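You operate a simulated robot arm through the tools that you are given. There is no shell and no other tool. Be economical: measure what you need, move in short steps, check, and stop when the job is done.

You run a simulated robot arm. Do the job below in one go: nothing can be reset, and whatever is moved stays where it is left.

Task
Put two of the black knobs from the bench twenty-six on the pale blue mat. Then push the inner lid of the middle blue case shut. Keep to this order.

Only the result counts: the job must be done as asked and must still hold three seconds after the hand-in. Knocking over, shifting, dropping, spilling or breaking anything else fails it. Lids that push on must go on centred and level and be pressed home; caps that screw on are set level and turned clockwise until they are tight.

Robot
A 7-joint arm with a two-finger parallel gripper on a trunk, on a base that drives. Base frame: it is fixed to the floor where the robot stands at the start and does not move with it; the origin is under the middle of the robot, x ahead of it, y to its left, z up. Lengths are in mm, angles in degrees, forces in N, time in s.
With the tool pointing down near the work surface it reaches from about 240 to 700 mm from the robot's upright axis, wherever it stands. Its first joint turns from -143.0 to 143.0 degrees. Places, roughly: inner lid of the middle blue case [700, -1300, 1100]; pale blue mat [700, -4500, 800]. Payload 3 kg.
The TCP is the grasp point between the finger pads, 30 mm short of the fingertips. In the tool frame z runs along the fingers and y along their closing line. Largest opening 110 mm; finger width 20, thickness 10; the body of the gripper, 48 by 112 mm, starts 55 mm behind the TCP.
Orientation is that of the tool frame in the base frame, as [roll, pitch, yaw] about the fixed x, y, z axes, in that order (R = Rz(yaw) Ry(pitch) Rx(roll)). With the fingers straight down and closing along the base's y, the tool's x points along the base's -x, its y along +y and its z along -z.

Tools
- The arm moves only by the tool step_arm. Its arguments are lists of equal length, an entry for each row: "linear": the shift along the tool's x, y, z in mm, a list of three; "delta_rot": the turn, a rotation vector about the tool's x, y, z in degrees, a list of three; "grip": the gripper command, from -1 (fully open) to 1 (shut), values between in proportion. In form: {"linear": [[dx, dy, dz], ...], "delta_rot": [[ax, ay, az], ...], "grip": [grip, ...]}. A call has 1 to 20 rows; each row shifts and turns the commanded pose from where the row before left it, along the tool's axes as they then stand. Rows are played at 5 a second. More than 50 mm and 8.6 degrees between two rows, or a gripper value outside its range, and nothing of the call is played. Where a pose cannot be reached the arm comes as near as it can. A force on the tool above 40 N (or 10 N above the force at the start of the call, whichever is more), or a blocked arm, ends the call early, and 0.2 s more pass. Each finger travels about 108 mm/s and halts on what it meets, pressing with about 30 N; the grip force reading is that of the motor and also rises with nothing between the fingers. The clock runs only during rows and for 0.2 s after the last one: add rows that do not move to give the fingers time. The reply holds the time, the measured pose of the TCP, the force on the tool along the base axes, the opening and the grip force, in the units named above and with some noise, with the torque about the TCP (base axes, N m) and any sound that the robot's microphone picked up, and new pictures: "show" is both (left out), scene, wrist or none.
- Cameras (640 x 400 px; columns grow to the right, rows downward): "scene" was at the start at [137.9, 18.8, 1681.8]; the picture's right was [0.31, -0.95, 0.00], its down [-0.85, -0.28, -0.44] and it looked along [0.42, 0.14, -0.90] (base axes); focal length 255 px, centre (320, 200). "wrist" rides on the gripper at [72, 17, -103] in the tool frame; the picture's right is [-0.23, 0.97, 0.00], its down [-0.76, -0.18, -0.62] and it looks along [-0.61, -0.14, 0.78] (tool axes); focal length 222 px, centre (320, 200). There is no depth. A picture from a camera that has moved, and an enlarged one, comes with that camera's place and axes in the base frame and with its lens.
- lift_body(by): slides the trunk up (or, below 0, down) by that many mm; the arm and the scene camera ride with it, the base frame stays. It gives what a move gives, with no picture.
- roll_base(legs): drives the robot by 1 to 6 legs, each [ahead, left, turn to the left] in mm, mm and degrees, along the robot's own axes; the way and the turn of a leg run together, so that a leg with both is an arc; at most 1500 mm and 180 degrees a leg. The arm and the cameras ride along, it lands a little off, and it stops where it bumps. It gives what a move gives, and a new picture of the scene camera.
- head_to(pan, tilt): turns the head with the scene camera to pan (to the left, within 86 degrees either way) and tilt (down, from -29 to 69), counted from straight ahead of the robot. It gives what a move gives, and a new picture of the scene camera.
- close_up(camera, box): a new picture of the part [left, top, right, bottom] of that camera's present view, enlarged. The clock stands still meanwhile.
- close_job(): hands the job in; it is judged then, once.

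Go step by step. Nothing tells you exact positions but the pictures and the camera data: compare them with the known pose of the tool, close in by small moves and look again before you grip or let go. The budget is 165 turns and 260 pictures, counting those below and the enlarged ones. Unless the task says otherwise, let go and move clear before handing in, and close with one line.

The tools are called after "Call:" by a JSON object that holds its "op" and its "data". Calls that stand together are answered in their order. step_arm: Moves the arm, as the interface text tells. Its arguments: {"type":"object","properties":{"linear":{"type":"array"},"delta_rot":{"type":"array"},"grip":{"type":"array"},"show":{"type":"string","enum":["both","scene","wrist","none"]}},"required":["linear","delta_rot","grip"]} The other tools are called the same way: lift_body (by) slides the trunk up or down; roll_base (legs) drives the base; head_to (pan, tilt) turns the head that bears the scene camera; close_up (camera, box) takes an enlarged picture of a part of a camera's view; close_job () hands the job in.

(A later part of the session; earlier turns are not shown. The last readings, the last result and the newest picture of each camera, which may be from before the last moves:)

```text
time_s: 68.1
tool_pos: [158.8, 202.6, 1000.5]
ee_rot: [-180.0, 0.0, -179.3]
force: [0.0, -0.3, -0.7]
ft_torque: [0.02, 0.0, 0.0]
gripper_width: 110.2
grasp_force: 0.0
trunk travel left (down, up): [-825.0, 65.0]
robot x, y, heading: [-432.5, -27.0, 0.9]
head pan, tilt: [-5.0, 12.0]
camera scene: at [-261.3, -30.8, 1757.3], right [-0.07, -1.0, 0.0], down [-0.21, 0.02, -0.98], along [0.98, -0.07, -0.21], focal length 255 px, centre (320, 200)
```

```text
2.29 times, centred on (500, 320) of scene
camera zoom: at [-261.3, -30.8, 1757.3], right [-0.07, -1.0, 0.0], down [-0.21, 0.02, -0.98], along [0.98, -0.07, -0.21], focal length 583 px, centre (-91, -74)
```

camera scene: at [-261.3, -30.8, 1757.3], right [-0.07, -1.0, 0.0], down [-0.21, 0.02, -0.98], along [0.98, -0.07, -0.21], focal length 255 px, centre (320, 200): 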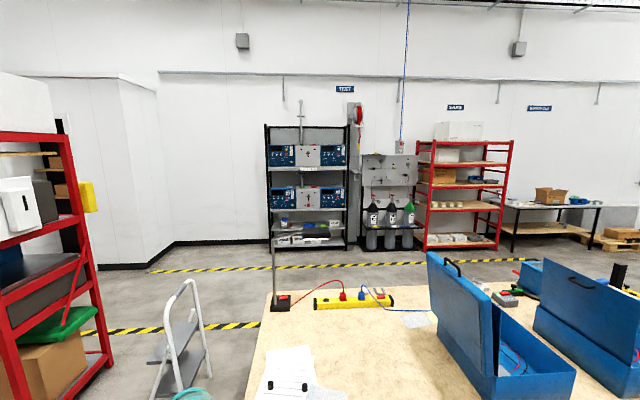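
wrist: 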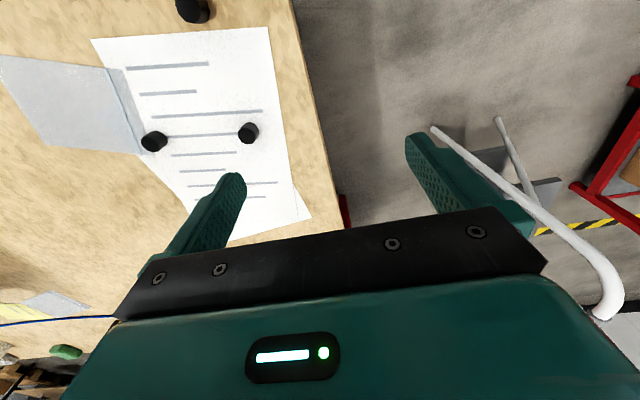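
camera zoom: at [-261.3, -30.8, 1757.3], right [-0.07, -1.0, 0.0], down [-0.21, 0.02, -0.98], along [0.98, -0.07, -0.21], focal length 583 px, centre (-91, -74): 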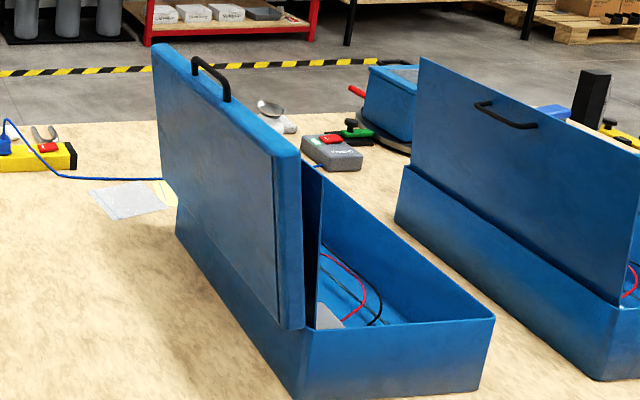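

Only wall signs and gas-bottle numbers show; possibly 26 concerns the knobs themselves. I return to the bench and inspect the three knobs with the wrist camera.

Call:
{"op": "roll_base", "data": {"legs": [[330, 0, -1]]}}

Call:
{"op": "step_arm", "data": {"linear": [[0, 0, 0]], "delta_rot": [[0, 0, 0]], "grip": [-1], "show": "wrist"}}

Call:
{"op": "head_to", "data": {"pan": 10, "tilt": 60}}

```text
time_s: 70.3
tool_pos: [499.0, 192.6, 1001.2]
ee_rot: [179.9, 0.0, 179.6]
force: [0.6, -1.2, -0.2]
ft_torque: [0.03, 0.05, 0.01]
gripper_width: 110.2
grasp_force: 0.0
trunk travel left (down, up): [-825.0, 65.0]
robot x, y, heading: [-95.7, -24.3, -0.5]
head pan, tilt: [-5.0, 12.0]
camera scene: at [74.8, -33.4, 1757.3], right [-0.09, -1.0, 0.0], down [-0.21, 0.02, -0.98], along [0.97, -0.09, -0.21], focal length 255 px, centre (320, 200)
```

scene: 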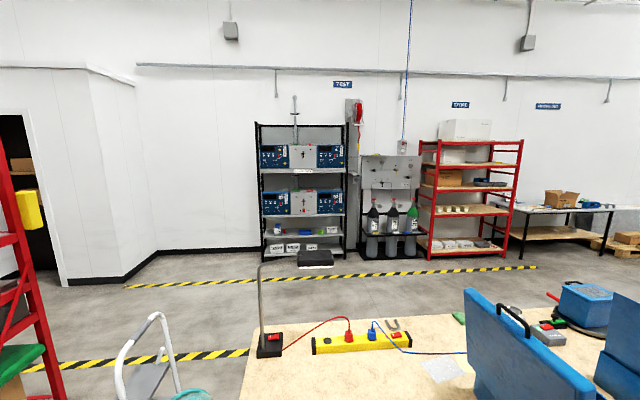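

```text
time_s: 70.7
tool_pos: [498.9, 191.7, 999.6]
ee_rot: [179.8, 0.1, 179.6]
force: [0.3, -0.1, -0.3]
ft_torque: [0.03, -0.02, 0.05]
gripper_width: 110.0
grasp_force: 0.1
trunk travel left (down, up): [-825.0, 65.0]
robot x, y, heading: [-97.6, -26.2, -0.1]
head pan, tilt: [-5.0, 12.0]
camera wrist: at [425.7, 208.8, 1102.5], right [0.23, 0.97, 0.0], down [0.76, -0.18, 0.62], along [0.61, -0.15, -0.78], focal length 222 px, centre (320, 200)
```

wrist: 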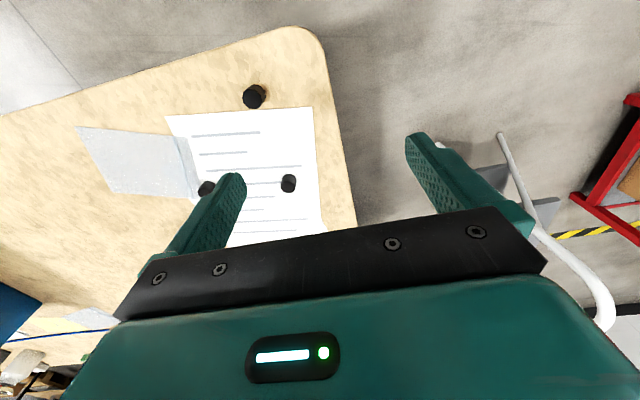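

```text
time_s: 71.9
tool_pos: [497.4, 192.5, 999.4]
ee_rot: [-179.9, 0.0, 179.6]
force: [0.2, 0.1, -1.2]
ft_torque: [0.0, 0.02, -0.02]
gripper_width: 109.9
grasp_force: 0.1
trunk travel left (down, up): [-825.0, 65.0]
robot x, y, heading: [-97.6, -25.3, -0.6]
head pan, tilt: [10.0, 60.0]
camera scene: at [46.6, -13.5, 1686.3], right [0.17, -0.99, 0.0], down [-0.85, -0.14, -0.5], along [0.49, 0.08, -0.87], focal length 255 px, centre (320, 200)
```

scene: 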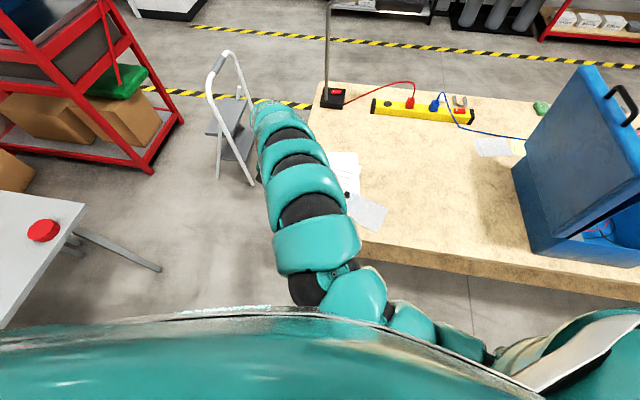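

I triangulate knobs at about (617,108), (598,−31) and (479,108), top around z 800. I move lower over them for a closer look.

Call:
{"op": "step_arm", "data": {"linear": [[10, -30, 30], [10, -30, 30], [10, -30, 30], [10, 0, 20]], "delta_rot": [[0, 0, 0], [0, 0, 0], [0, 0, 0], [0, 0, 0]], "grip": [-1, -1, -1, -1], "show": "wrist"}}

Call:
{"op": "close_up", "data": {"camera": "wrist", "box": [160, 20, 480, 220]}}

```text
time_s: 72.9
tool_pos: [456.2, 102.1, 891.0]
ee_rot: [-179.9, 0.0, 179.6]
force: [-0.3, 0.4, 0.5]
ft_torque: [0.03, 0.02, 0.01]
gripper_width: 110.0
grasp_force: 0.0
trunk travel left (down, up): [-825.0, 65.0]
robot x, y, heading: [-98.8, -23.8, -0.6]
head pan, tilt: [10.0, 60.0]
camera wrist: at [383.7, 120.4, 992.8], right [0.23, 0.97, 0.0], down [0.76, -0.18, 0.62], along [0.61, -0.15, -0.78], focal length 222 px, centre (320, 200)
```

wrist: 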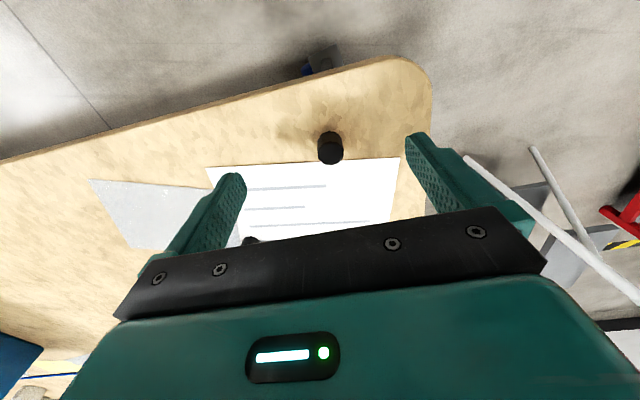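

```text
2.00 times, centred on (320, 120) of wrist
camera zoom: at [383.7, 120.4, 992.8], right [0.23, 0.97, 0.0], down [0.76, -0.18, 0.62], along [0.61, -0.15, -0.78], focal length 444 px, centre (320, 360)
```

zoom: 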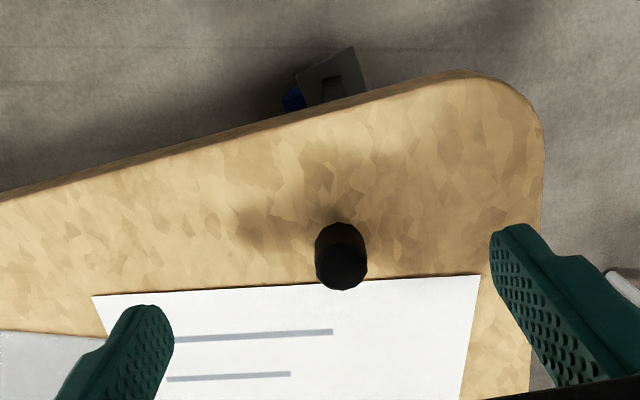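

The knob at the edge is about 25 mm wide, like the others. Before touching anything I check the other benches behind for numbers or rival black knobs.

Call:
{"op": "step_arm", "data": {"linear": [[0, 0, -40], [0, 0, -40], [0, 0, -30]], "delta_rot": [[0, 0, 0], [0, 0, 0], [0, 0, 0]], "grip": [-1, -1, -1], "show": "none"}}

Call:
{"op": "roll_base", "data": {"legs": [[-600, 0, 0], [0, 0, -90]]}}

Call:
{"op": "head_to", "data": {"pan": -80, "tilt": 20}}

Call:
{"op": "close_up", "data": {"camera": "scene", "box": [0, 100, 320, 300]}}

Call:
{"op": "close_up", "data": {"camera": "scene", "box": [320, 80, 640, 280]}}

```text
time_s: 73.7
tool_pos: [470.2, 110.4, 967.9]
ee_rot: [-180.0, -0.1, 179.6]
force: [0.2, -0.3, 0.2]
ft_torque: [-0.01, -0.03, -0.02]
gripper_width: 110.1
grasp_force: 0.0
out of reach, approached as far as the arm can: row 2, 3
trunk travel left (down, up): [-825.0, 65.0]
robot x, y, heading: [-100.8, -19.2, -0.5]
head pan, tilt: [10.0, 60.0]
```

```text
time_s: 80.9
tool_pos: [-571.5, -591.3, 968.1]
ee_rot: [-179.9, -0.1, 88.6]
force: [-0.4, -0.3, 0.3]
ft_torque: [0.02, -0.04, -0.01]
gripper_width: 110.0
grasp_force: 0.1
trunk travel left (down, up): [-825.0, 65.0]
robot x, y, heading: [-695.0, -23.1, -91.5]
head pan, tilt: [10.0, 60.0]
camera scene: at [-687.6, -167.1, 1686.2], right [-0.99, -0.15, 0.0], down [-0.13, 0.86, -0.5], along [0.07, -0.49, -0.87], focal length 255 px, centre (320, 200)
```

scene: 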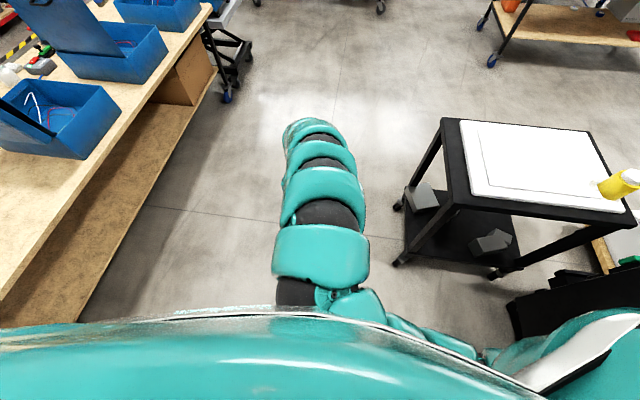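

```text
time_s: 82.6
tool_pos: [-571.1, -591.4, 969.5]
ee_rot: [-180.0, 0.0, 88.5]
force: [-1.0, 0.4, 0.1]
ft_torque: [0.03, 0.04, -0.03]
gripper_width: 109.9
grasp_force: 0.0
trunk travel left (down, up): [-825.0, 65.0]
robot x, y, heading: [-693.5, -19.0, -91.5]
head pan, tilt: [-80.0, 20.0]
camera scene: at [-789.4, -115.1, 1744.3], right [-0.15, 0.99, 0.0], down [0.34, 0.05, -0.94], along [-0.93, -0.14, -0.34], focal length 255 px, centre (320, 200)
```

scene: 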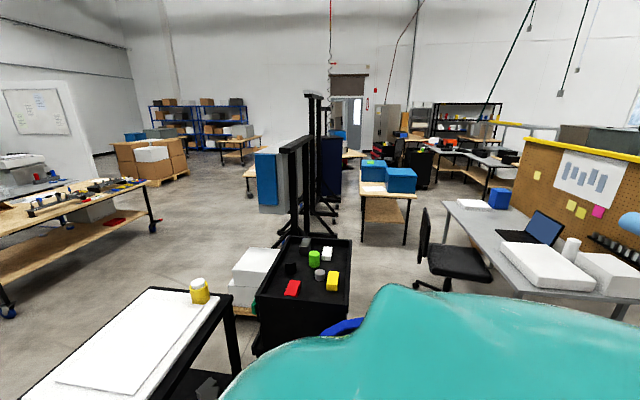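

```text
2.00 times, centred on (160, 200) of scene
camera zoom: at [-789.4, -115.1, 1744.3], right [-0.15, 0.99, 0.0], down [0.34, 0.05, -0.94], along [-0.93, -0.14, -0.34], focal length 510 px, centre (640, 200)
```

zoom: 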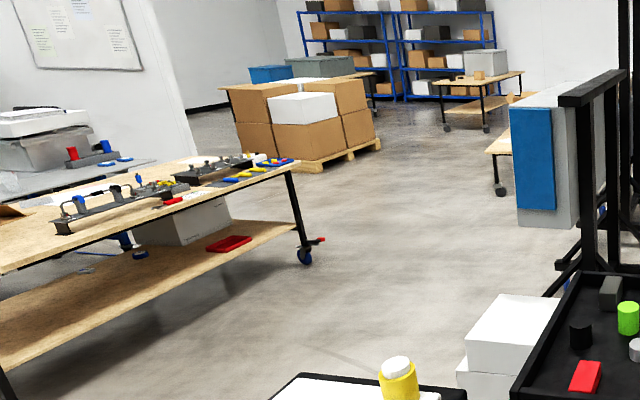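

```text
2.00 times, centred on (480, 180) of scene
camera zoom: at [-789.4, -115.1, 1744.3], right [-0.15, 0.99, 0.0], down [0.34, 0.05, -0.94], along [-0.93, -0.14, -0.34], focal length 510 px, centre (0, 240)
```

zoom: 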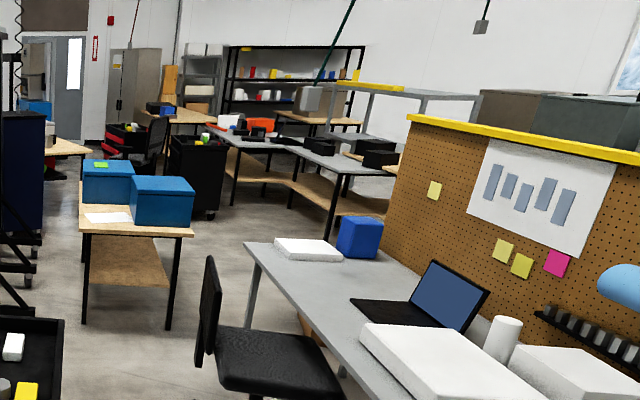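

No bench carries a readable number, and the only loose black knobs I have seen are the three on the bench by the cases, so I take those. I return there to pick the first one.

Call:
{"op": "roll_base", "data": {"legs": [[0, 0, 91.5], [650, 20, 0]]}}

Call:
{"op": "head_to", "data": {"pan": 15, "tilt": 62}}

Call:
{"op": "step_arm", "data": {"linear": [[0, 0, 0]], "delta_rot": [[0, 0, 0]], "grip": [-1], "show": "wrist"}}

```text
time_s: 90.1
tool_pos: [521.7, 144.7, 968.8]
ee_rot: [-180.0, -0.1, -179.8]
force: [0.0, 0.0, -0.1]
ft_torque: [0.01, 0.0, 0.0]
gripper_width: 110.1
grasp_force: 0.0
trunk travel left (down, up): [-825.0, 65.0]
robot x, y, heading: [-47.2, 5.1, 0.2]
head pan, tilt: [-80.0, 20.0]
camera scene: at [49.3, -87.8, 1744.3], right [-0.98, -0.18, 0.0], down [-0.06, 0.34, -0.94], along [0.17, -0.92, -0.34], focal length 255 px, centre (320, 200)
```

scene: 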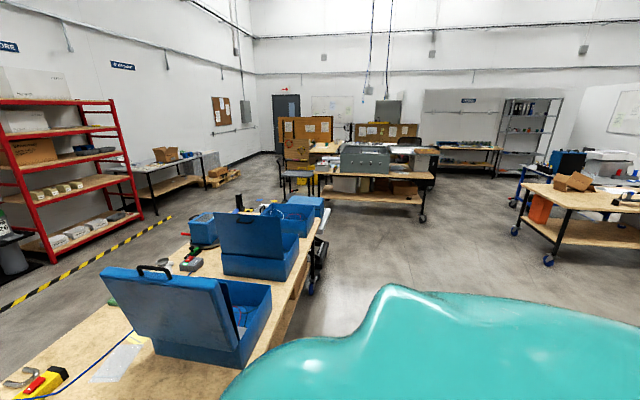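

```text
time_s: 91.8
tool_pos: [520.1, 144.0, 969.0]
ee_rot: [-179.9, -0.1, -179.8]
force: [0.9, -0.1, 0.4]
ft_torque: [-0.03, -0.02, -0.01]
gripper_width: 110.1
grasp_force: 0.0
trunk travel left (down, up): [-825.0, 65.0]
robot x, y, heading: [-46.8, 3.4, -0.1]
head pan, tilt: [15.0, 62.0]
camera scene: at [94.2, 20.6, 1684.0], right [0.26, -0.96, 0.0], down [-0.85, -0.23, -0.47], along [0.45, 0.12, -0.88], focal length 255 px, centre (320, 200)
```

scene: 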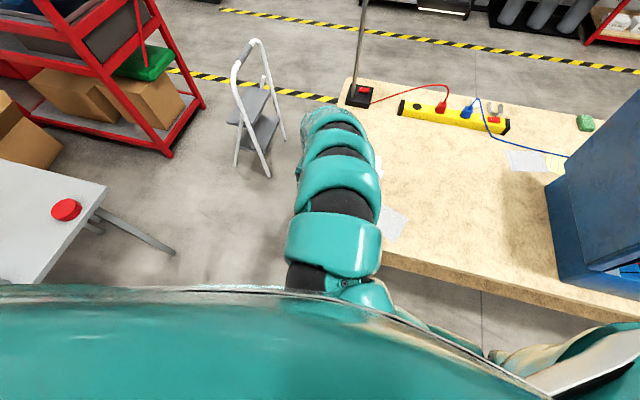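

```text
time_s: 92.2
tool_pos: [519.5, 144.4, 968.4]
ee_rot: [180.0, -0.1, -179.9]
force: [-1.3, 0.2, 0.3]
ft_torque: [-0.01, 0.02, 0.03]
gripper_width: 110.2
grasp_force: 0.1
trunk travel left (down, up): [-825.0, 65.0]
robot x, y, heading: [-47.6, 8.1, 0.1]
head pan, tilt: [15.0, 62.0]
camera wrist: at [447.3, 160.8, 1071.1], right [0.22, 0.97, 0.0], down [0.76, -0.17, 0.62], along [0.61, -0.14, -0.78], focal length 222 px, centre (320, 200)
```

wrist: 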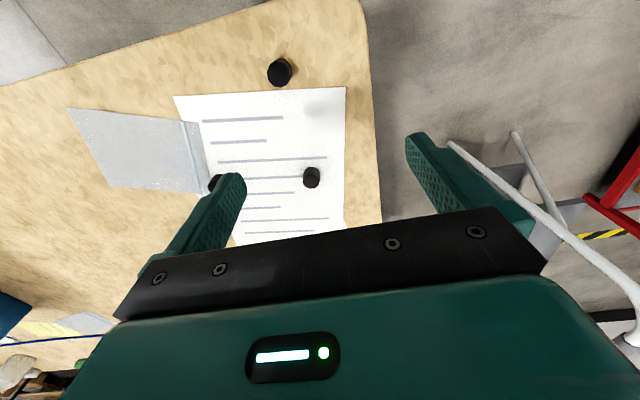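

Knob A sits at about (618,108). I move above it and check the alignment.

Call:
{"op": "step_arm", "data": {"linear": [[-40, -14, 20], [-40, -14, 20], [-18, -8, 30], [0, 0, 20]], "delta_rot": [[0, 0, 0], [0, 0, 0], [0, 0, 0], [0, 0, 0]], "grip": [-1, -1, -1, -1], "show": "wrist"}}

```text
time_s: 93.2
tool_pos: [618.2, 111.1, 877.8]
ee_rot: [180.0, -0.1, -179.7]
force: [-0.2, -0.1, -0.3]
ft_torque: [0.0, 0.01, -0.01]
gripper_width: 110.0
grasp_force: 0.1
trunk travel left (down, up): [-825.0, 65.0]
robot x, y, heading: [-45.4, 4.0, 0.1]
head pan, tilt: [15.0, 62.0]
camera wrist: at [544.9, 126.8, 980.2], right [0.22, 0.98, 0.0], down [0.76, -0.17, 0.62], along [0.61, -0.14, -0.78], focal length 222 px, centre (320, 200)
```

wrist: 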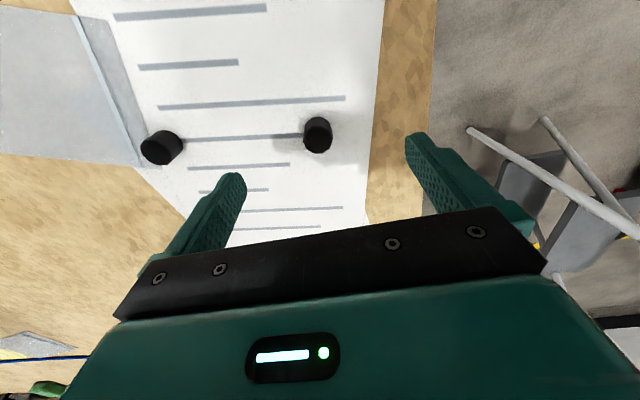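

Aligned within a few mm. I lower until the fingertips straddle the knob and look again.

Call:
{"op": "step_arm", "data": {"linear": [[0, -3, 25], [0, 0, 20], [0, 0, 8]], "delta_rot": [[0, 0, 0], [0, 0, 0], [0, 0, 0]], "grip": [-0.3, -0.3, -0.3], "show": "wrist"}}

```text
time_s: 94.0
tool_pos: [614.3, 106.0, 828.3]
ee_rot: [180.0, 0.1, -179.8]
force: [-0.4, 0.2, 0.9]
ft_torque: [0.02, 0.01, 0.0]
gripper_width: 71.5
grasp_force: 0.0
out of reach, approached as far as the arm can: row 3
trunk travel left (down, up): [-825.0, 65.0]
robot x, y, heading: [-48.3, 4.4, 0.2]
head pan, tilt: [15.0, 62.0]
camera wrist: at [541.4, 121.3, 930.2], right [0.22, 0.97, 0.0], down [0.76, -0.17, 0.62], along [0.61, -0.14, -0.78], focal length 222 px, centre (320, 200)
```

wrist: 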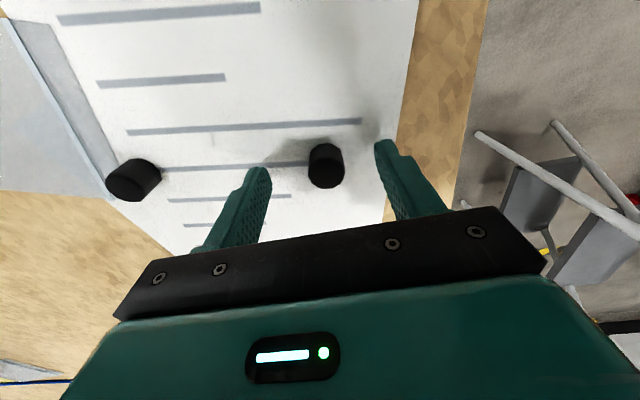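

The arm is at the edge of its reach, so I use the trunk for the last bit of descent, then close.

Call:
{"op": "lift_body", "data": {"by": -8}}

Call:
{"op": "step_arm", "data": {"linear": [[0, 1.5, 0]], "delta_rot": [[0, 0, 0]], "grip": [-0.3], "show": "wrist"}}

Call:
{"op": "close_up", "data": {"camera": "wrist", "box": [220, 110, 420, 230]}}

```text
time_s: 94.6
tool_pos: [613.6, 104.3, 820.6]
ee_rot: [-180.0, -0.1, -179.8]
force: [0.1, -0.1, -1.1]
ft_torque: [0.0, -0.03, -0.01]
gripper_width: 71.8
grasp_force: 0.1
trunk travel left (down, up): [-817.0, 73.0]
robot x, y, heading: [-47.1, 4.6, 0.1]
head pan, tilt: [15.0, 62.0]
```

```text
time_s: 95.0
tool_pos: [614.0, 105.6, 820.0]
ee_rot: [180.0, -0.1, -179.8]
force: [-0.2, -0.3, -0.9]
ft_torque: [0.0, -0.02, 0.0]
gripper_width: 71.7
grasp_force: 0.1
trunk travel left (down, up): [-817.0, 73.0]
robot x, y, heading: [-44.8, 8.3, -0.0]
head pan, tilt: [15.0, 62.0]
camera wrist: at [540.8, 122.5, 921.8], right [0.22, 0.97, 0.0], down [0.76, -0.17, 0.62], along [0.61, -0.14, -0.78], focal length 222 px, centre (320, 200)
```

wrist: 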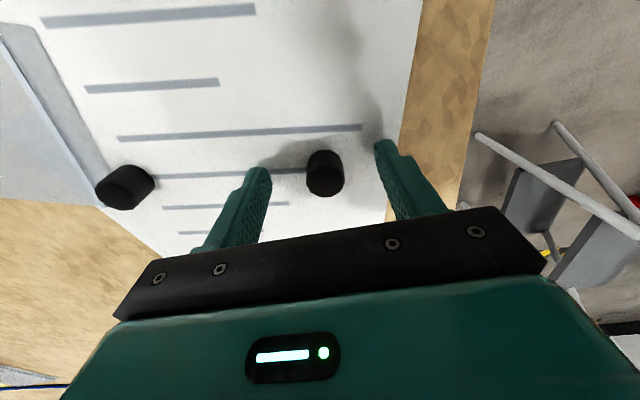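

```text
3.20 times, centred on (320, 170) of wrist
camera zoom: at [540.8, 122.5, 921.8], right [0.22, 0.97, 0.0], down [0.76, -0.17, 0.62], along [0.61, -0.14, -0.78], focal length 711 px, centre (320, 296)
```

zoom: 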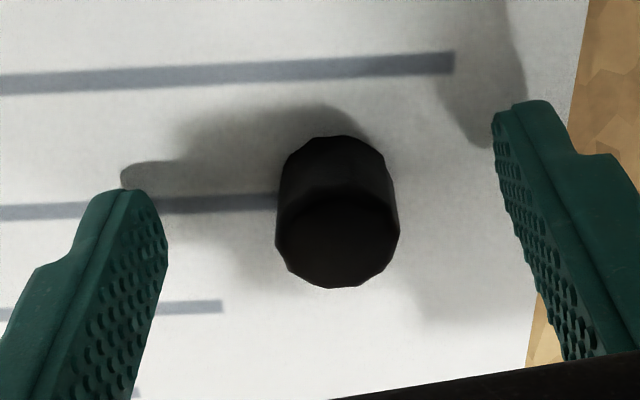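

The knob is between the pads, about 3 mm off toward the left finger. I correct and close on it.

Call:
{"op": "step_arm", "data": {"linear": [[0, 3, 0], [0, 0, 0], [0, 0, 0], [0, 0, 0], [0, 0, 0]], "delta_rot": [[0, 0, 0], [0, 0, 0], [0, 0, 0], [0, 0, 0], [0, 0, 0]], "grip": [-0.3, 0.2, 0.7, 0.7, 0.7], "show": "wrist"}}

```text
time_s: 96.2
tool_pos: [613.4, 107.8, 820.0]
ee_rot: [180.0, -0.1, -179.8]
force: [0.1, -0.1, 0.0]
ft_torque: [0.0, 0.0, 0.0]
gripper_width: 22.8
grasp_force: 30.1
trunk travel left (down, up): [-817.0, 73.0]
robot x, y, heading: [-49.4, 1.1, 0.2]
head pan, tilt: [15.0, 62.0]
camera wrist: at [540.8, 124.5, 922.1], right [0.22, 0.97, 0.0], down [0.76, -0.17, 0.62], along [0.61, -0.14, -0.78], focal length 222 px, centre (320, 200)
```

wrist: 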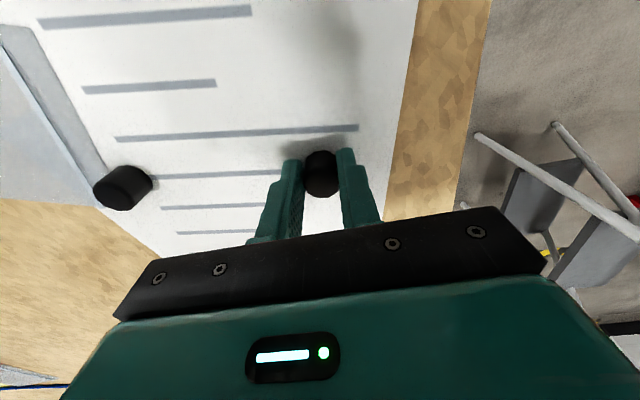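

Gripped at 22.8 mm with 30 N. I lift it and check the hold.

Call:
{"op": "step_arm", "data": {"linear": [[0, 0, -20], [10, 0, -30], [20, 0, -30], [30, 0, -30], [30, 0, -30]], "delta_rot": [[0, 0, 0], [0, 0, 0], [0, 0, 0], [0, 0, 0], [0, 0, 0]], "grip": [0.7, 0.7, 0.7, 0.7, 0.7], "show": "wrist"}}

```text
time_s: 97.4
tool_pos: [521.9, 109.2, 960.2]
ee_rot: [-179.7, -0.1, -179.9]
force: [-2.1, 3.5, 1.8]
ft_torque: [-0.29, -0.16, -0.01]
gripper_width: 22.7
grasp_force: 29.2
trunk travel left (down, up): [-817.0, 73.0]
robot x, y, heading: [-45.7, 5.0, 0.2]
head pan, tilt: [15.0, 62.0]
camera wrist: at [449.1, 126.8, 1063.5], right [0.22, 0.97, -0.01], down [0.76, -0.17, 0.62], along [0.61, -0.14, -0.78], focal length 222 px, centre (320, 200)
```

wrist: 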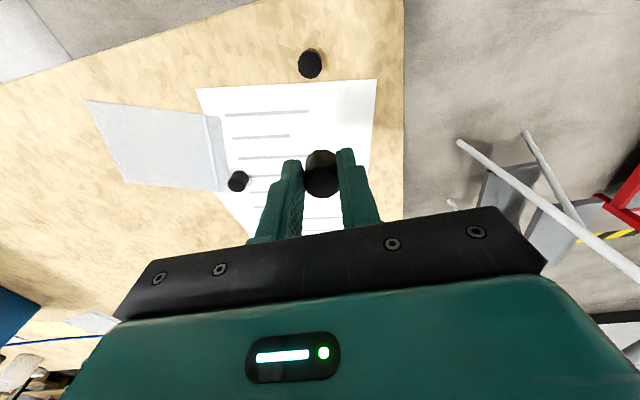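

Held firmly. I back out, turn right and drive to the mat bench's near-left corner.

Call:
{"op": "roll_base", "data": {"legs": [[-400, 0, 0], [0, 0, -90], [1500, 0, 0], [1450, 0, 0]]}}

Call:
{"op": "head_to", "data": {"pan": 35, "tilt": 30}}

```text
time_s: 117.5
tool_pos: [-380.9, -3520.9, 960.3]
ee_rot: [-179.9, 0.0, 88.5]
force: [-0.1, -0.2, -0.9]
ft_torque: [-0.02, -0.01, 0.04]
gripper_width: 22.9
grasp_force: 30.1
trunk travel left (down, up): [-817.0, 73.0]
robot x, y, heading: [-469.9, -2947.4, -91.9]
head pan, tilt: [15.0, 62.0]
camera scene: at [-456.1, -3090.3, 1675.9], right [-0.97, -0.23, 0.0], down [-0.21, 0.86, -0.47], along [0.11, -0.46, -0.88], focal length 255 px, centre (320, 200)
```

scene: 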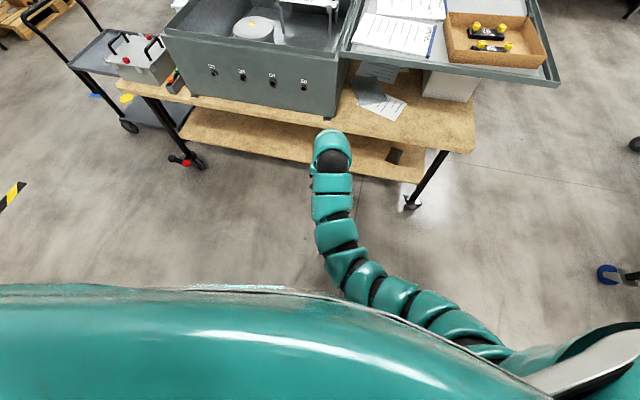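

```text
time_s: 118.5
tool_pos: [-379.7, -3519.7, 960.7]
ee_rot: [-180.0, -0.1, 88.5]
force: [0.7, 0.5, -0.6]
ft_torque: [-0.01, 0.02, 0.01]
gripper_width: 22.9
grasp_force: 29.9
trunk travel left (down, up): [-817.0, 73.0]
robot x, y, heading: [-466.3, -2945.3, -91.4]
head pan, tilt: [35.0, 30.0]
camera scene: at [-421.3, -3102.9, 1720.2], right [-0.83, -0.55, 0.0], down [-0.28, 0.42, -0.87], along [0.48, -0.72, -0.5], focal length 255 px, centre (320, 200)
```

scene: 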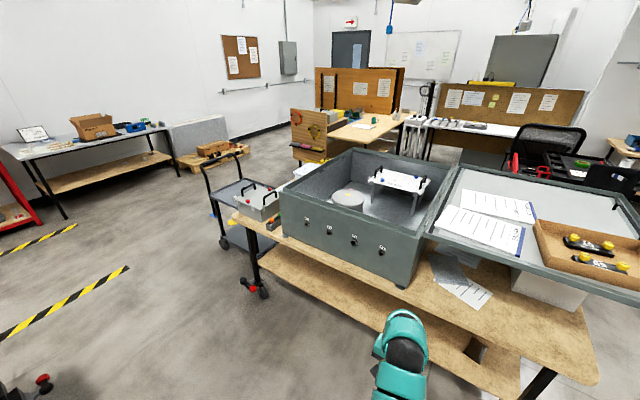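

The way to the left corner is free. I go left and look at trolley, corner and mat from there.

Call:
{"op": "roll_base", "data": {"legs": [[0, 1500, 0]]}}

Call:
{"op": "head_to", "data": {"pan": -10, "tilt": 40}}

Call:
{"op": "close_up", "data": {"camera": "scene", "box": [200, 80, 440, 230]}}

```text
time_s: 122.5
tool_pos: [361.9, -3547.3, 959.3]
ee_rot: [180.0, -0.3, 92.8]
force: [-0.9, 0.7, -1.0]
ft_torque: [-0.01, -0.02, -0.01]
gripper_width: 22.9
grasp_force: 30.0
trunk travel left (down, up): [-817.0, 73.0]
robot x, y, heading: [232.5, -2979.7, -87.2]
head pan, tilt: [35.0, 30.0]
stopped in leg 1: the robot was blocked; the commanded pose is now the measured one
camera scene: at [288.9, -3136.5, 1719.9], right [-0.79, -0.61, 0.0], down [-0.31, 0.4, -0.87], along [0.53, -0.68, -0.5], focal length 255 px, centre (320, 200)
```

scene: 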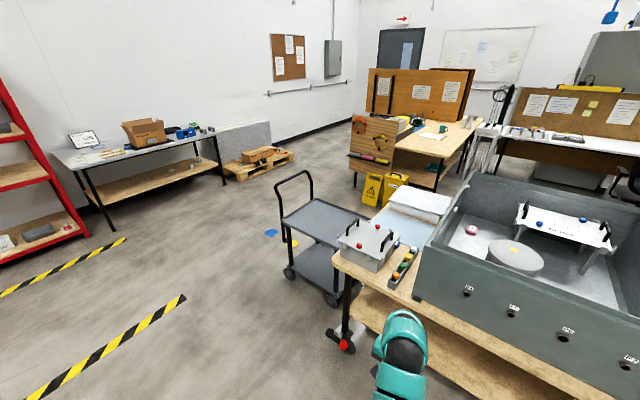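

```text
time_s: 123.7
tool_pos: [361.7, -3545.3, 960.6]
ee_rot: [-180.0, -0.1, 92.8]
force: [-0.8, -0.3, -1.0]
ft_torque: [0.0, -0.04, -0.02]
gripper_width: 22.9
grasp_force: 29.3
trunk travel left (down, up): [-817.0, 73.0]
robot x, y, heading: [231.9, -2980.1, -87.3]
head pan, tilt: [-10.0, 40.0]
camera scene: at [223.3, -3145.4, 1705.0], right [-0.99, 0.13, 0.0], down [0.08, 0.64, -0.77], along [-0.1, -0.76, -0.64], focal length 255 px, centre (320, 200)
```

scene: 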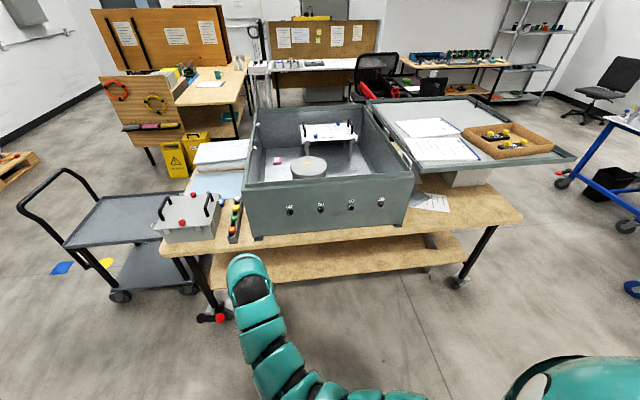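

```text
2.67 times, centred on (320, 155) of scene
camera zoom: at [223.3, -3145.4, 1705.0], right [-0.99, 0.13, 0.0], down [0.08, 0.64, -0.77], along [-0.1, -0.76, -0.64], focal length 680 px, centre (320, 320)
```

zoom: 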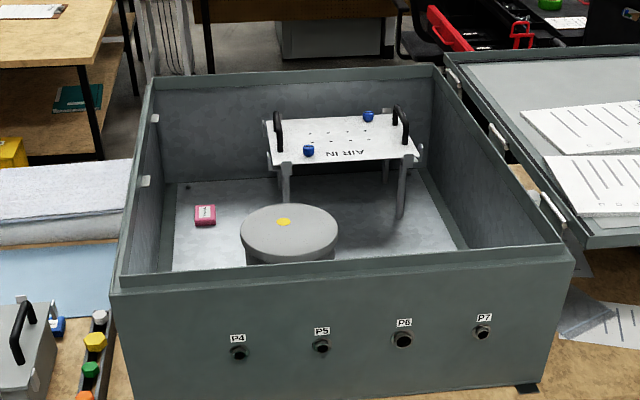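

The robot stopped against something on its left. I look there.

Call:
{"op": "head_to", "data": {"pan": 75, "tilt": 50}}

Call:
{"op": "head_to", "data": {"pan": 86, "tilt": 69}}

```text
time_s: 125.2
tool_pos: [361.4, -3544.6, 960.9]
ee_rot: [180.0, -0.1, 92.8]
force: [-0.4, 0.3, 0.2]
ft_torque: [0.01, 0.0, 0.02]
gripper_width: 22.9
grasp_force: 30.3
trunk travel left (down, up): [-817.0, 73.0]
robot x, y, heading: [232.1, -2980.1, -87.2]
head pan, tilt: [75.0, 50.0]
camera scene: at [309.2, -3077.6, 1690.8], right [-0.21, -0.98, 0.0], down [-0.75, 0.16, -0.64], along [0.63, -0.14, -0.77], focal length 255 px, centre (320, 200)
```

scene: 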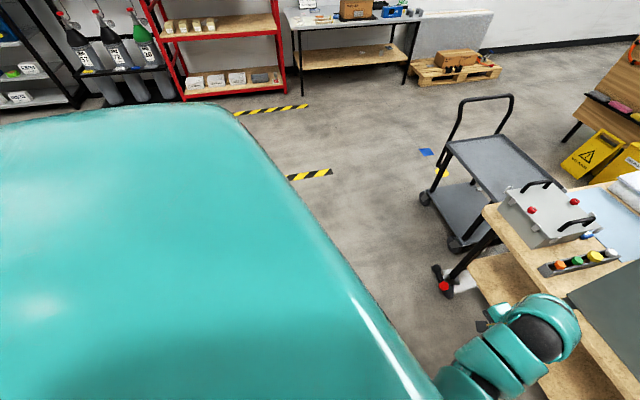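

```text
time_s: 126.1
tool_pos: [362.6, -3544.1, 960.5]
ee_rot: [-180.0, -0.1, 92.8]
force: [0.2, 0.3, -0.5]
ft_torque: [0.0, 0.0, -0.01]
gripper_width: 22.8
grasp_force: 29.8
trunk travel left (down, up): [-817.0, 73.0]
robot x, y, heading: [230.4, -2984.4, -87.3]
head pan, tilt: [85.9, 68.8]
camera scene: at [290.0, -3062.5, 1668.9], right [-0.02, -1.0, 0.0], down [-0.93, 0.02, -0.36], along [0.36, -0.01, -0.93], focal length 255 px, centre (320, 200)
```

scene: 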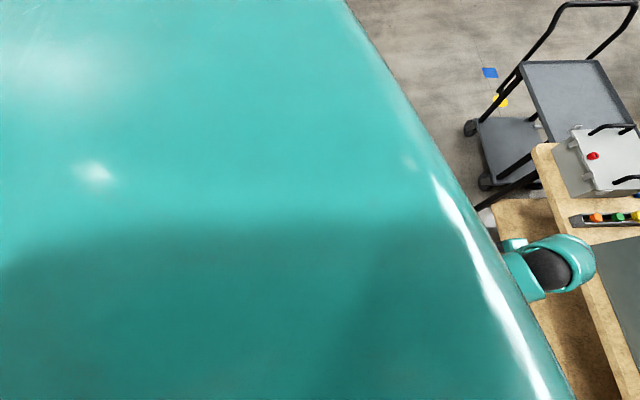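

My shoulder hides it, but it must be the lift cart's foot beside the case bench (y about −2850). I back away and pass at a wider distance.

Call:
{"op": "roll_base", "data": {"legs": [[0, -250, 0], [0, 0, 45], [221, -245, 0]]}}

Call:
{"op": "head_to", "data": {"pan": 60, "tilt": 40}}

```text
time_s: 131.8
tool_pos: [470.1, -3635.7, 960.7]
ee_rot: [180.0, -0.1, 137.7]
force: [0.3, -0.2, -0.9]
ft_torque: [0.0, 0.0, 0.01]
gripper_width: 22.4
grasp_force: 29.8
trunk travel left (down, up): [-817.0, 73.0]
robot x, y, heading: [-18.5, -3329.2, -42.1]
head pan, tilt: [85.9, 68.8]
camera scene: at [77.8, -3344.9, 1668.8], right [0.69, -0.73, 0.0], down [-0.68, -0.64, -0.36], along [0.26, 0.25, -0.93], focal length 255 px, centre (320, 200)
```

scene: 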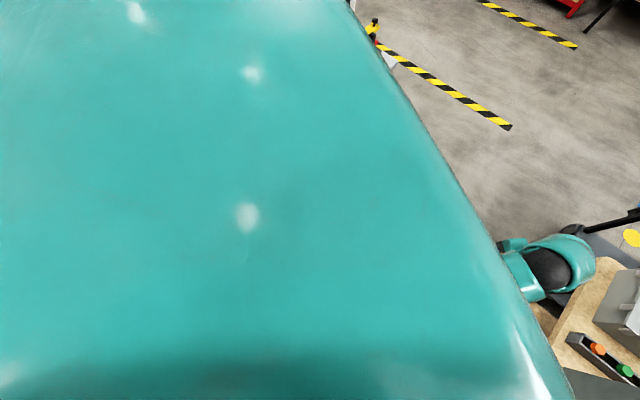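

```text
time_s: 132.7
tool_pos: [470.6, -3634.9, 961.1]
ee_rot: [-180.0, -0.1, 137.7]
force: [-0.1, 0.4, 0.5]
ft_torque: [-0.02, 0.02, -0.01]
gripper_width: 22.8
grasp_force: 29.9
trunk travel left (down, up): [-817.0, 73.0]
robot x, y, heading: [-18.5, -3327.4, -42.1]
head pan, tilt: [60.0, 40.0]
camera scene: at [118.3, -3356.6, 1704.9], right [0.3, -0.95, 0.0], down [-0.61, -0.19, -0.77], along [0.73, 0.23, -0.64], focal length 255 px, centre (320, 200)
```

scene: 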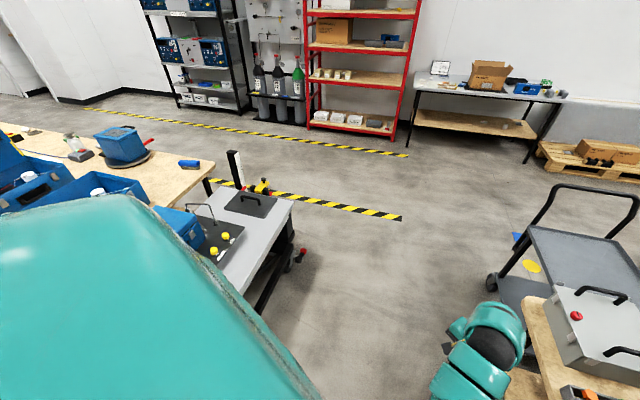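

The cart's edge is at y≈−2860, so this lane is clear. I drive to x≈1110 and turn toward the mat.

Call:
{"op": "roll_base", "data": {"legs": [[838, 758, 0], [0, 0, -85]]}}

Call:
{"op": "head_to", "data": {"pan": 0, "tilt": 40}}

```text
time_s: 142.0
tool_pos: [836.3, -3871.1, 960.4]
ee_rot: [180.0, -0.1, 52.9]
force: [0.0, 0.2, 0.3]
ft_torque: [0.04, 0.0, 0.01]
gripper_width: 22.8
grasp_force: 29.4
trunk travel left (down, up): [-817.0, 73.0]
robot x, y, heading: [1100.5, -3352.8, -127.5]
head pan, tilt: [60.0, 40.0]
camera scene: at [1081.9, -3497.9, 1705.0], right [-0.92, -0.39, 0.0], down [-0.25, 0.59, -0.77], along [0.29, -0.71, -0.64], focal length 255 px, centre (320, 200)
```

scene: 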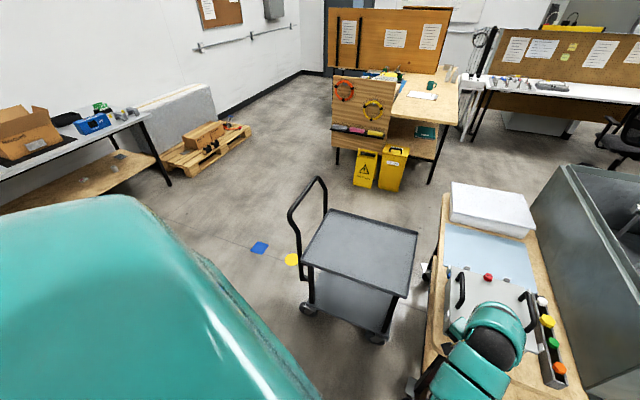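

```text
time_s: 143.3
tool_pos: [836.4, -3871.1, 960.1]
ee_rot: [180.0, -0.1, 52.8]
force: [0.0, 0.0, -0.3]
ft_torque: [0.0, -0.01, 0.0]
gripper_width: 22.7
grasp_force: 30.2
trunk travel left (down, up): [-817.0, 73.0]
robot x, y, heading: [1096.8, -3352.7, -127.2]
head pan, tilt: [0.0, 40.0]
camera scene: at [997.7, -3487.1, 1705.0], right [-0.8, 0.61, 0.0], down [0.39, 0.51, -0.77], along [-0.46, -0.61, -0.64], focal length 255 px, centre (320, 200)
```

scene: 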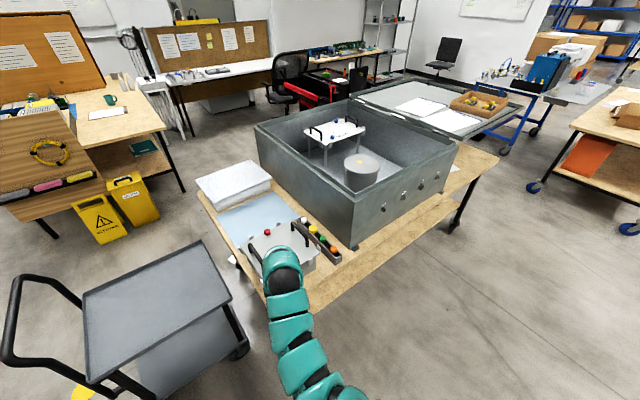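

Mat free area spans about x 490–835, y −4330 to −4590; the small box in front is too tall to cross, so I come round its back-left corner over the trolley. I turn so the arm points along −y and move in.

Call:
{"op": "roll_base", "data": {"legs": [[0, 0, 22], [250, 201, 0]]}}

Call:
{"op": "head_to", "data": {"pan": -10, "tilt": 55}}

```text
time_s: 146.6
tool_pos: [1167.2, -4226.8, 961.0]
ee_rot: [-180.0, -0.1, 74.0]
force: [-0.6, -1.0, -0.3]
ft_torque: [0.01, 0.04, -0.01]
gripper_width: 22.9
grasp_force: 29.8
trunk travel left (down, up): [-817.0, 73.0]
robot x, y, heading: [1221.1, -3648.4, -106.1]
head pan, tilt: [0.0, 40.0]
camera scene: at [1177.3, -3810.4, 1704.9], right [-0.96, 0.28, 0.0], down [0.18, 0.62, -0.77], along [-0.21, -0.74, -0.64], focal length 255 px, centre (320, 200)
```

scene: 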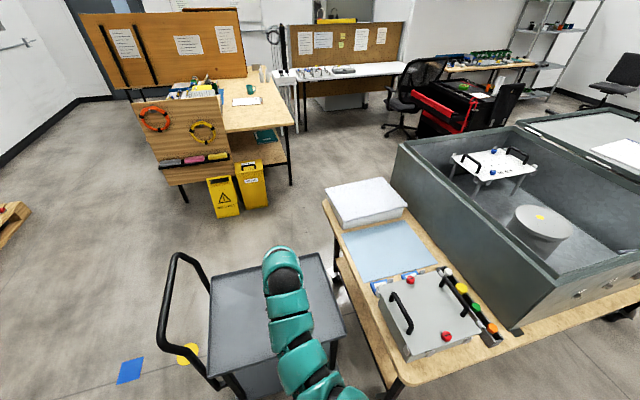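

```text
time_s: 147.3
tool_pos: [1166.3, -4226.3, 960.5]
ee_rot: [-180.0, 0.0, 73.9]
force: [0.0, -0.5, -0.2]
ft_torque: [-0.01, 0.01, -0.01]
gripper_width: 22.8
grasp_force: 30.2
trunk travel left (down, up): [-817.0, 73.0]
robot x, y, heading: [1224.3, -3649.8, -105.8]
head pan, tilt: [-10.0, 55.0]
camera scene: at [1168.7, -3792.4, 1684.3], right [-0.9, 0.44, 0.0], down [0.36, 0.74, -0.57], along [-0.25, -0.52, -0.82], focal length 255 px, centre (320, 200)
```

scene: 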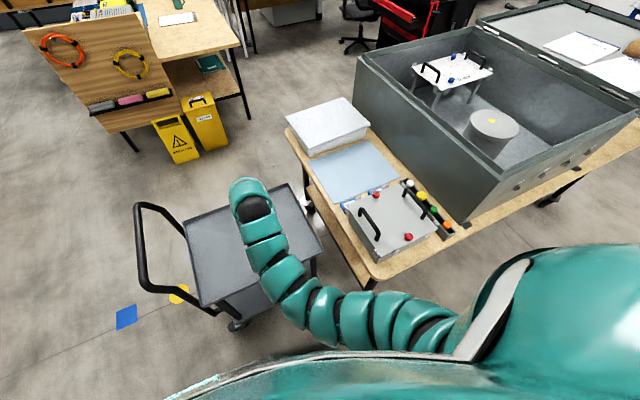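

The mat is fully visible: x 515–835, y −4567 to −4290. I move another 225 mm in.

Call:
{"op": "roll_base", "data": {"legs": [[225, 0, 0]]}}

```text
time_s: 149.1
tool_pos: [1102.7, -4447.0, 960.9]
ee_rot: [-180.0, -0.2, 74.0]
force: [0.5, -0.1, -0.3]
ft_torque: [0.02, -0.02, 0.0]
gripper_width: 22.8
grasp_force: 30.2
trunk travel left (down, up): [-817.0, 73.0]
robot x, y, heading: [1162.1, -3869.7, -105.9]
head pan, tilt: [-10.0, 55.0]
camera scene: at [1105.2, -4013.6, 1684.1], right [-0.9, 0.44, 0.0], down [0.36, 0.74, -0.57], along [-0.25, -0.51, -0.82], focal length 255 px, centre (320, 200)
```

scene: 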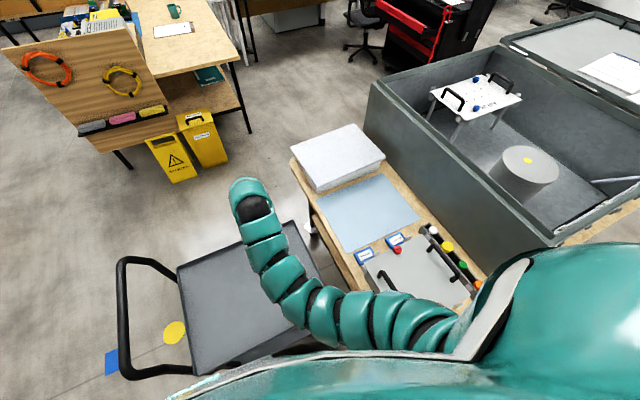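

The view confirms the mat; I aim for (800,−4440), clear of the box. I slide the tool toward it at the present height.

Call:
{"op": "step_arm", "data": {"linear": [[-11.5, -40, 0], [-11.5, -40, 0], [-11.5, -40, 0], [-11.5, -40, 0], [-11.5, -40, 0], [-11.5, -40, 0]], "delta_rot": [[0, 0, 0], [0, 0, 0], [0, 0, 0], [0, 0, 0], [0, 0, 0], [0, 0, 0]], "grip": [0.7, 0.7, 0.7, 0.7, 0.7, 0.7]}}

```text
time_s: 150.5
tool_pos: [849.5, -4447.2, 960.7]
ee_rot: [-179.9, -0.1, 74.1]
force: [0.1, -0.4, -0.3]
ft_torque: [0.01, -0.02, 0.0]
gripper_width: 22.3
grasp_force: 30.2
trunk travel left (down, up): [-817.0, 73.0]
robot x, y, heading: [1160.2, -3873.8, -105.7]
head pan, tilt: [-10.0, 55.0]
camera scene: at [1104.3, -4012.4, 1684.2], right [-0.9, 0.44, 0.0], down [0.36, 0.74, -0.57], along [-0.25, -0.52, -0.82], focal length 255 px, centre (320, 200)
camera wrist: at [884.7, -4384.0, 1063.0], right [0.87, -0.48, 0.0], down [-0.38, -0.69, 0.62], along [-0.3, -0.54, -0.78], focal length 222 px, centre (320, 200)
```

scene: 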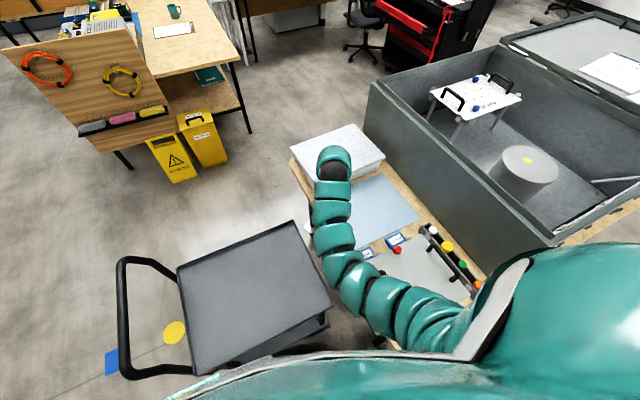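
wrist: 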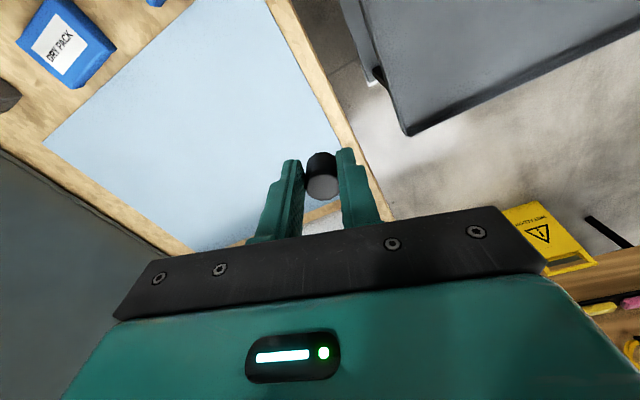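

Wrist view confirms the mat's left edge at x≈848. I move over (790,−4440) and go down part-way.

Call:
{"op": "step_arm", "data": {"linear": [[-5, -30, 0], [-5, -30, 0], [0, 0, 30], [0, 0, 30]], "delta_rot": [[0, 0, 0], [0, 0, 0], [0, 0, 0], [0, 0, 0]], "grip": [0.7, 0.7, 0.7, 0.7]}}

```text
time_s: 151.5
tool_pos: [792.4, -4441.6, 902.7]
ee_rot: [180.0, 0.0, 74.0]
force: [0.2, -0.4, -0.1]
ft_torque: [0.02, 0.0, 0.03]
gripper_width: 22.7
grasp_force: 29.8
trunk travel left (down, up): [-817.0, 73.0]
robot x, y, heading: [1160.2, -3872.2, -106.0]
head pan, tilt: [-10.0, 55.0]
camera scene: at [1105.1, -4012.2, 1684.3], right [-0.9, 0.44, 0.0], down [0.36, 0.74, -0.57], along [-0.25, -0.52, -0.82], focal length 255 px, centre (320, 200)
camera wrist: at [827.7, -4376.4, 1004.1], right [0.87, -0.49, 0.0], down [-0.38, -0.68, 0.62], along [-0.3, -0.54, -0.78], focal length 222 px, centre (320, 200)
```

scene: 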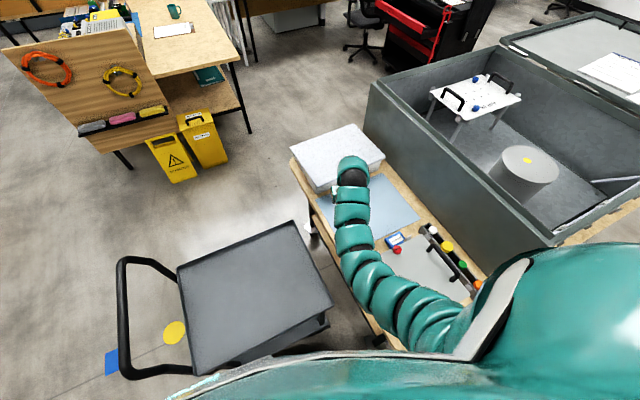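
wrist: 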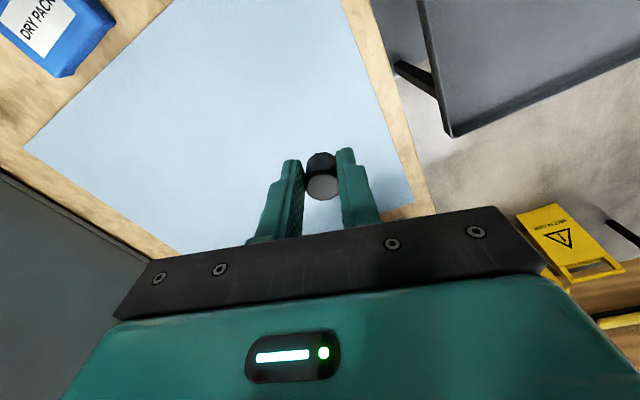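

Next I lower by the arm as far as it goes.

Call:
{"op": "step_arm", "data": {"linear": [[0, 0, 25], [0, 0, 20], [0, 0, 15]], "delta_rot": [[0, 0, 0], [0, 0, 0], [0, 0, 0]], "grip": [0.7, 0.7, 0.7], "show": "wrist"}}

```text
time_s: 152.3
tool_pos: [793.3, -4438.9, 840.4]
ee_rot: [-180.0, -0.2, 74.1]
force: [0.0, -0.4, 0.3]
ft_torque: [-0.02, -0.01, 0.06]
gripper_width: 22.9
grasp_force: 30.4
trunk travel left (down, up): [-817.0, 73.0]
robot x, y, heading: [1160.8, -3867.7, -106.4]
head pan, tilt: [-10.0, 55.0]
camera wrist: at [829.1, -4374.9, 942.7], right [0.87, -0.49, 0.0], down [-0.38, -0.69, 0.62], along [-0.3, -0.54, -0.78], focal length 222 px, centre (320, 200)
```

wrist: 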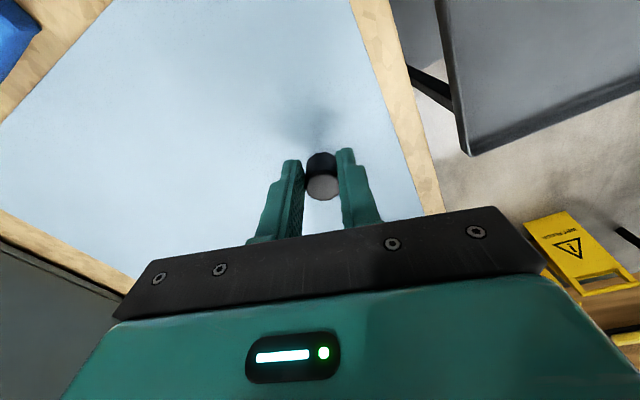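

Mat surface is near z 787, so contact is expected about TCP 821. I lower in small steps watching the force.

Call:
{"op": "step_arm", "data": {"linear": [[0, 0, 8], [0, 0, 6], [0, 0, 3]], "delta_rot": [[0, 0, 0], [0, 0, 0], [0, 0, 0]], "grip": [0.7, 0.7, 0.7], "show": "wrist"}}

```text
time_s: 153.1
tool_pos: [794.3, -4440.1, 823.5]
ee_rot: [180.0, -0.1, 74.1]
force: [1.1, 0.8, 1.9]
ft_torque: [0.02, -0.06, 0.01]
gripper_width: 22.9
grasp_force: 30.5
trunk travel left (down, up): [-817.0, 73.0]
robot x, y, heading: [1158.3, -3870.8, -106.1]
head pan, tilt: [-10.0, 55.0]
camera wrist: at [829.7, -4375.1, 926.7], right [0.87, -0.49, 0.0], down [-0.38, -0.68, 0.62], along [-0.3, -0.54, -0.78], focal length 222 px, centre (320, 200)
```

wrist: 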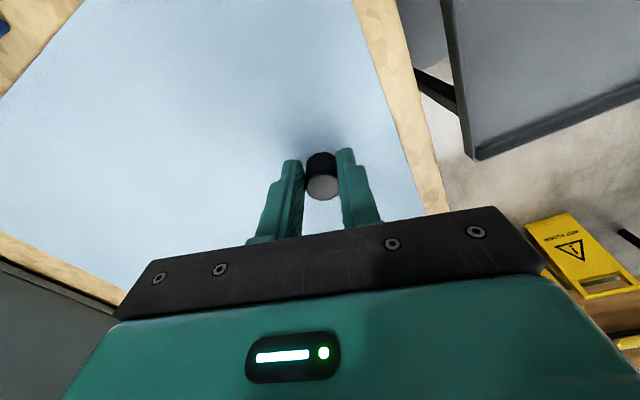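

Call:
{"op": "step_arm", "data": {"linear": [[0, 0, 2]], "delta_rot": [[0, 0, 0]], "grip": [0.7], "show": "none"}}

```text
time_s: 153.5
tool_pos: [793.0, -4440.2, 823.6]
ee_rot: [180.0, 0.1, 74.1]
force: [2.2, 2.9, 16.9]
ft_torque: [-0.01, 0.02, -0.01]
gripper_width: 23.1
grasp_force: 30.3
trunk travel left (down, up): [-817.0, 73.0]
robot x, y, heading: [1161.7, -3871.5, -105.9]
head pan, tilt: [-10.0, 55.0]
```

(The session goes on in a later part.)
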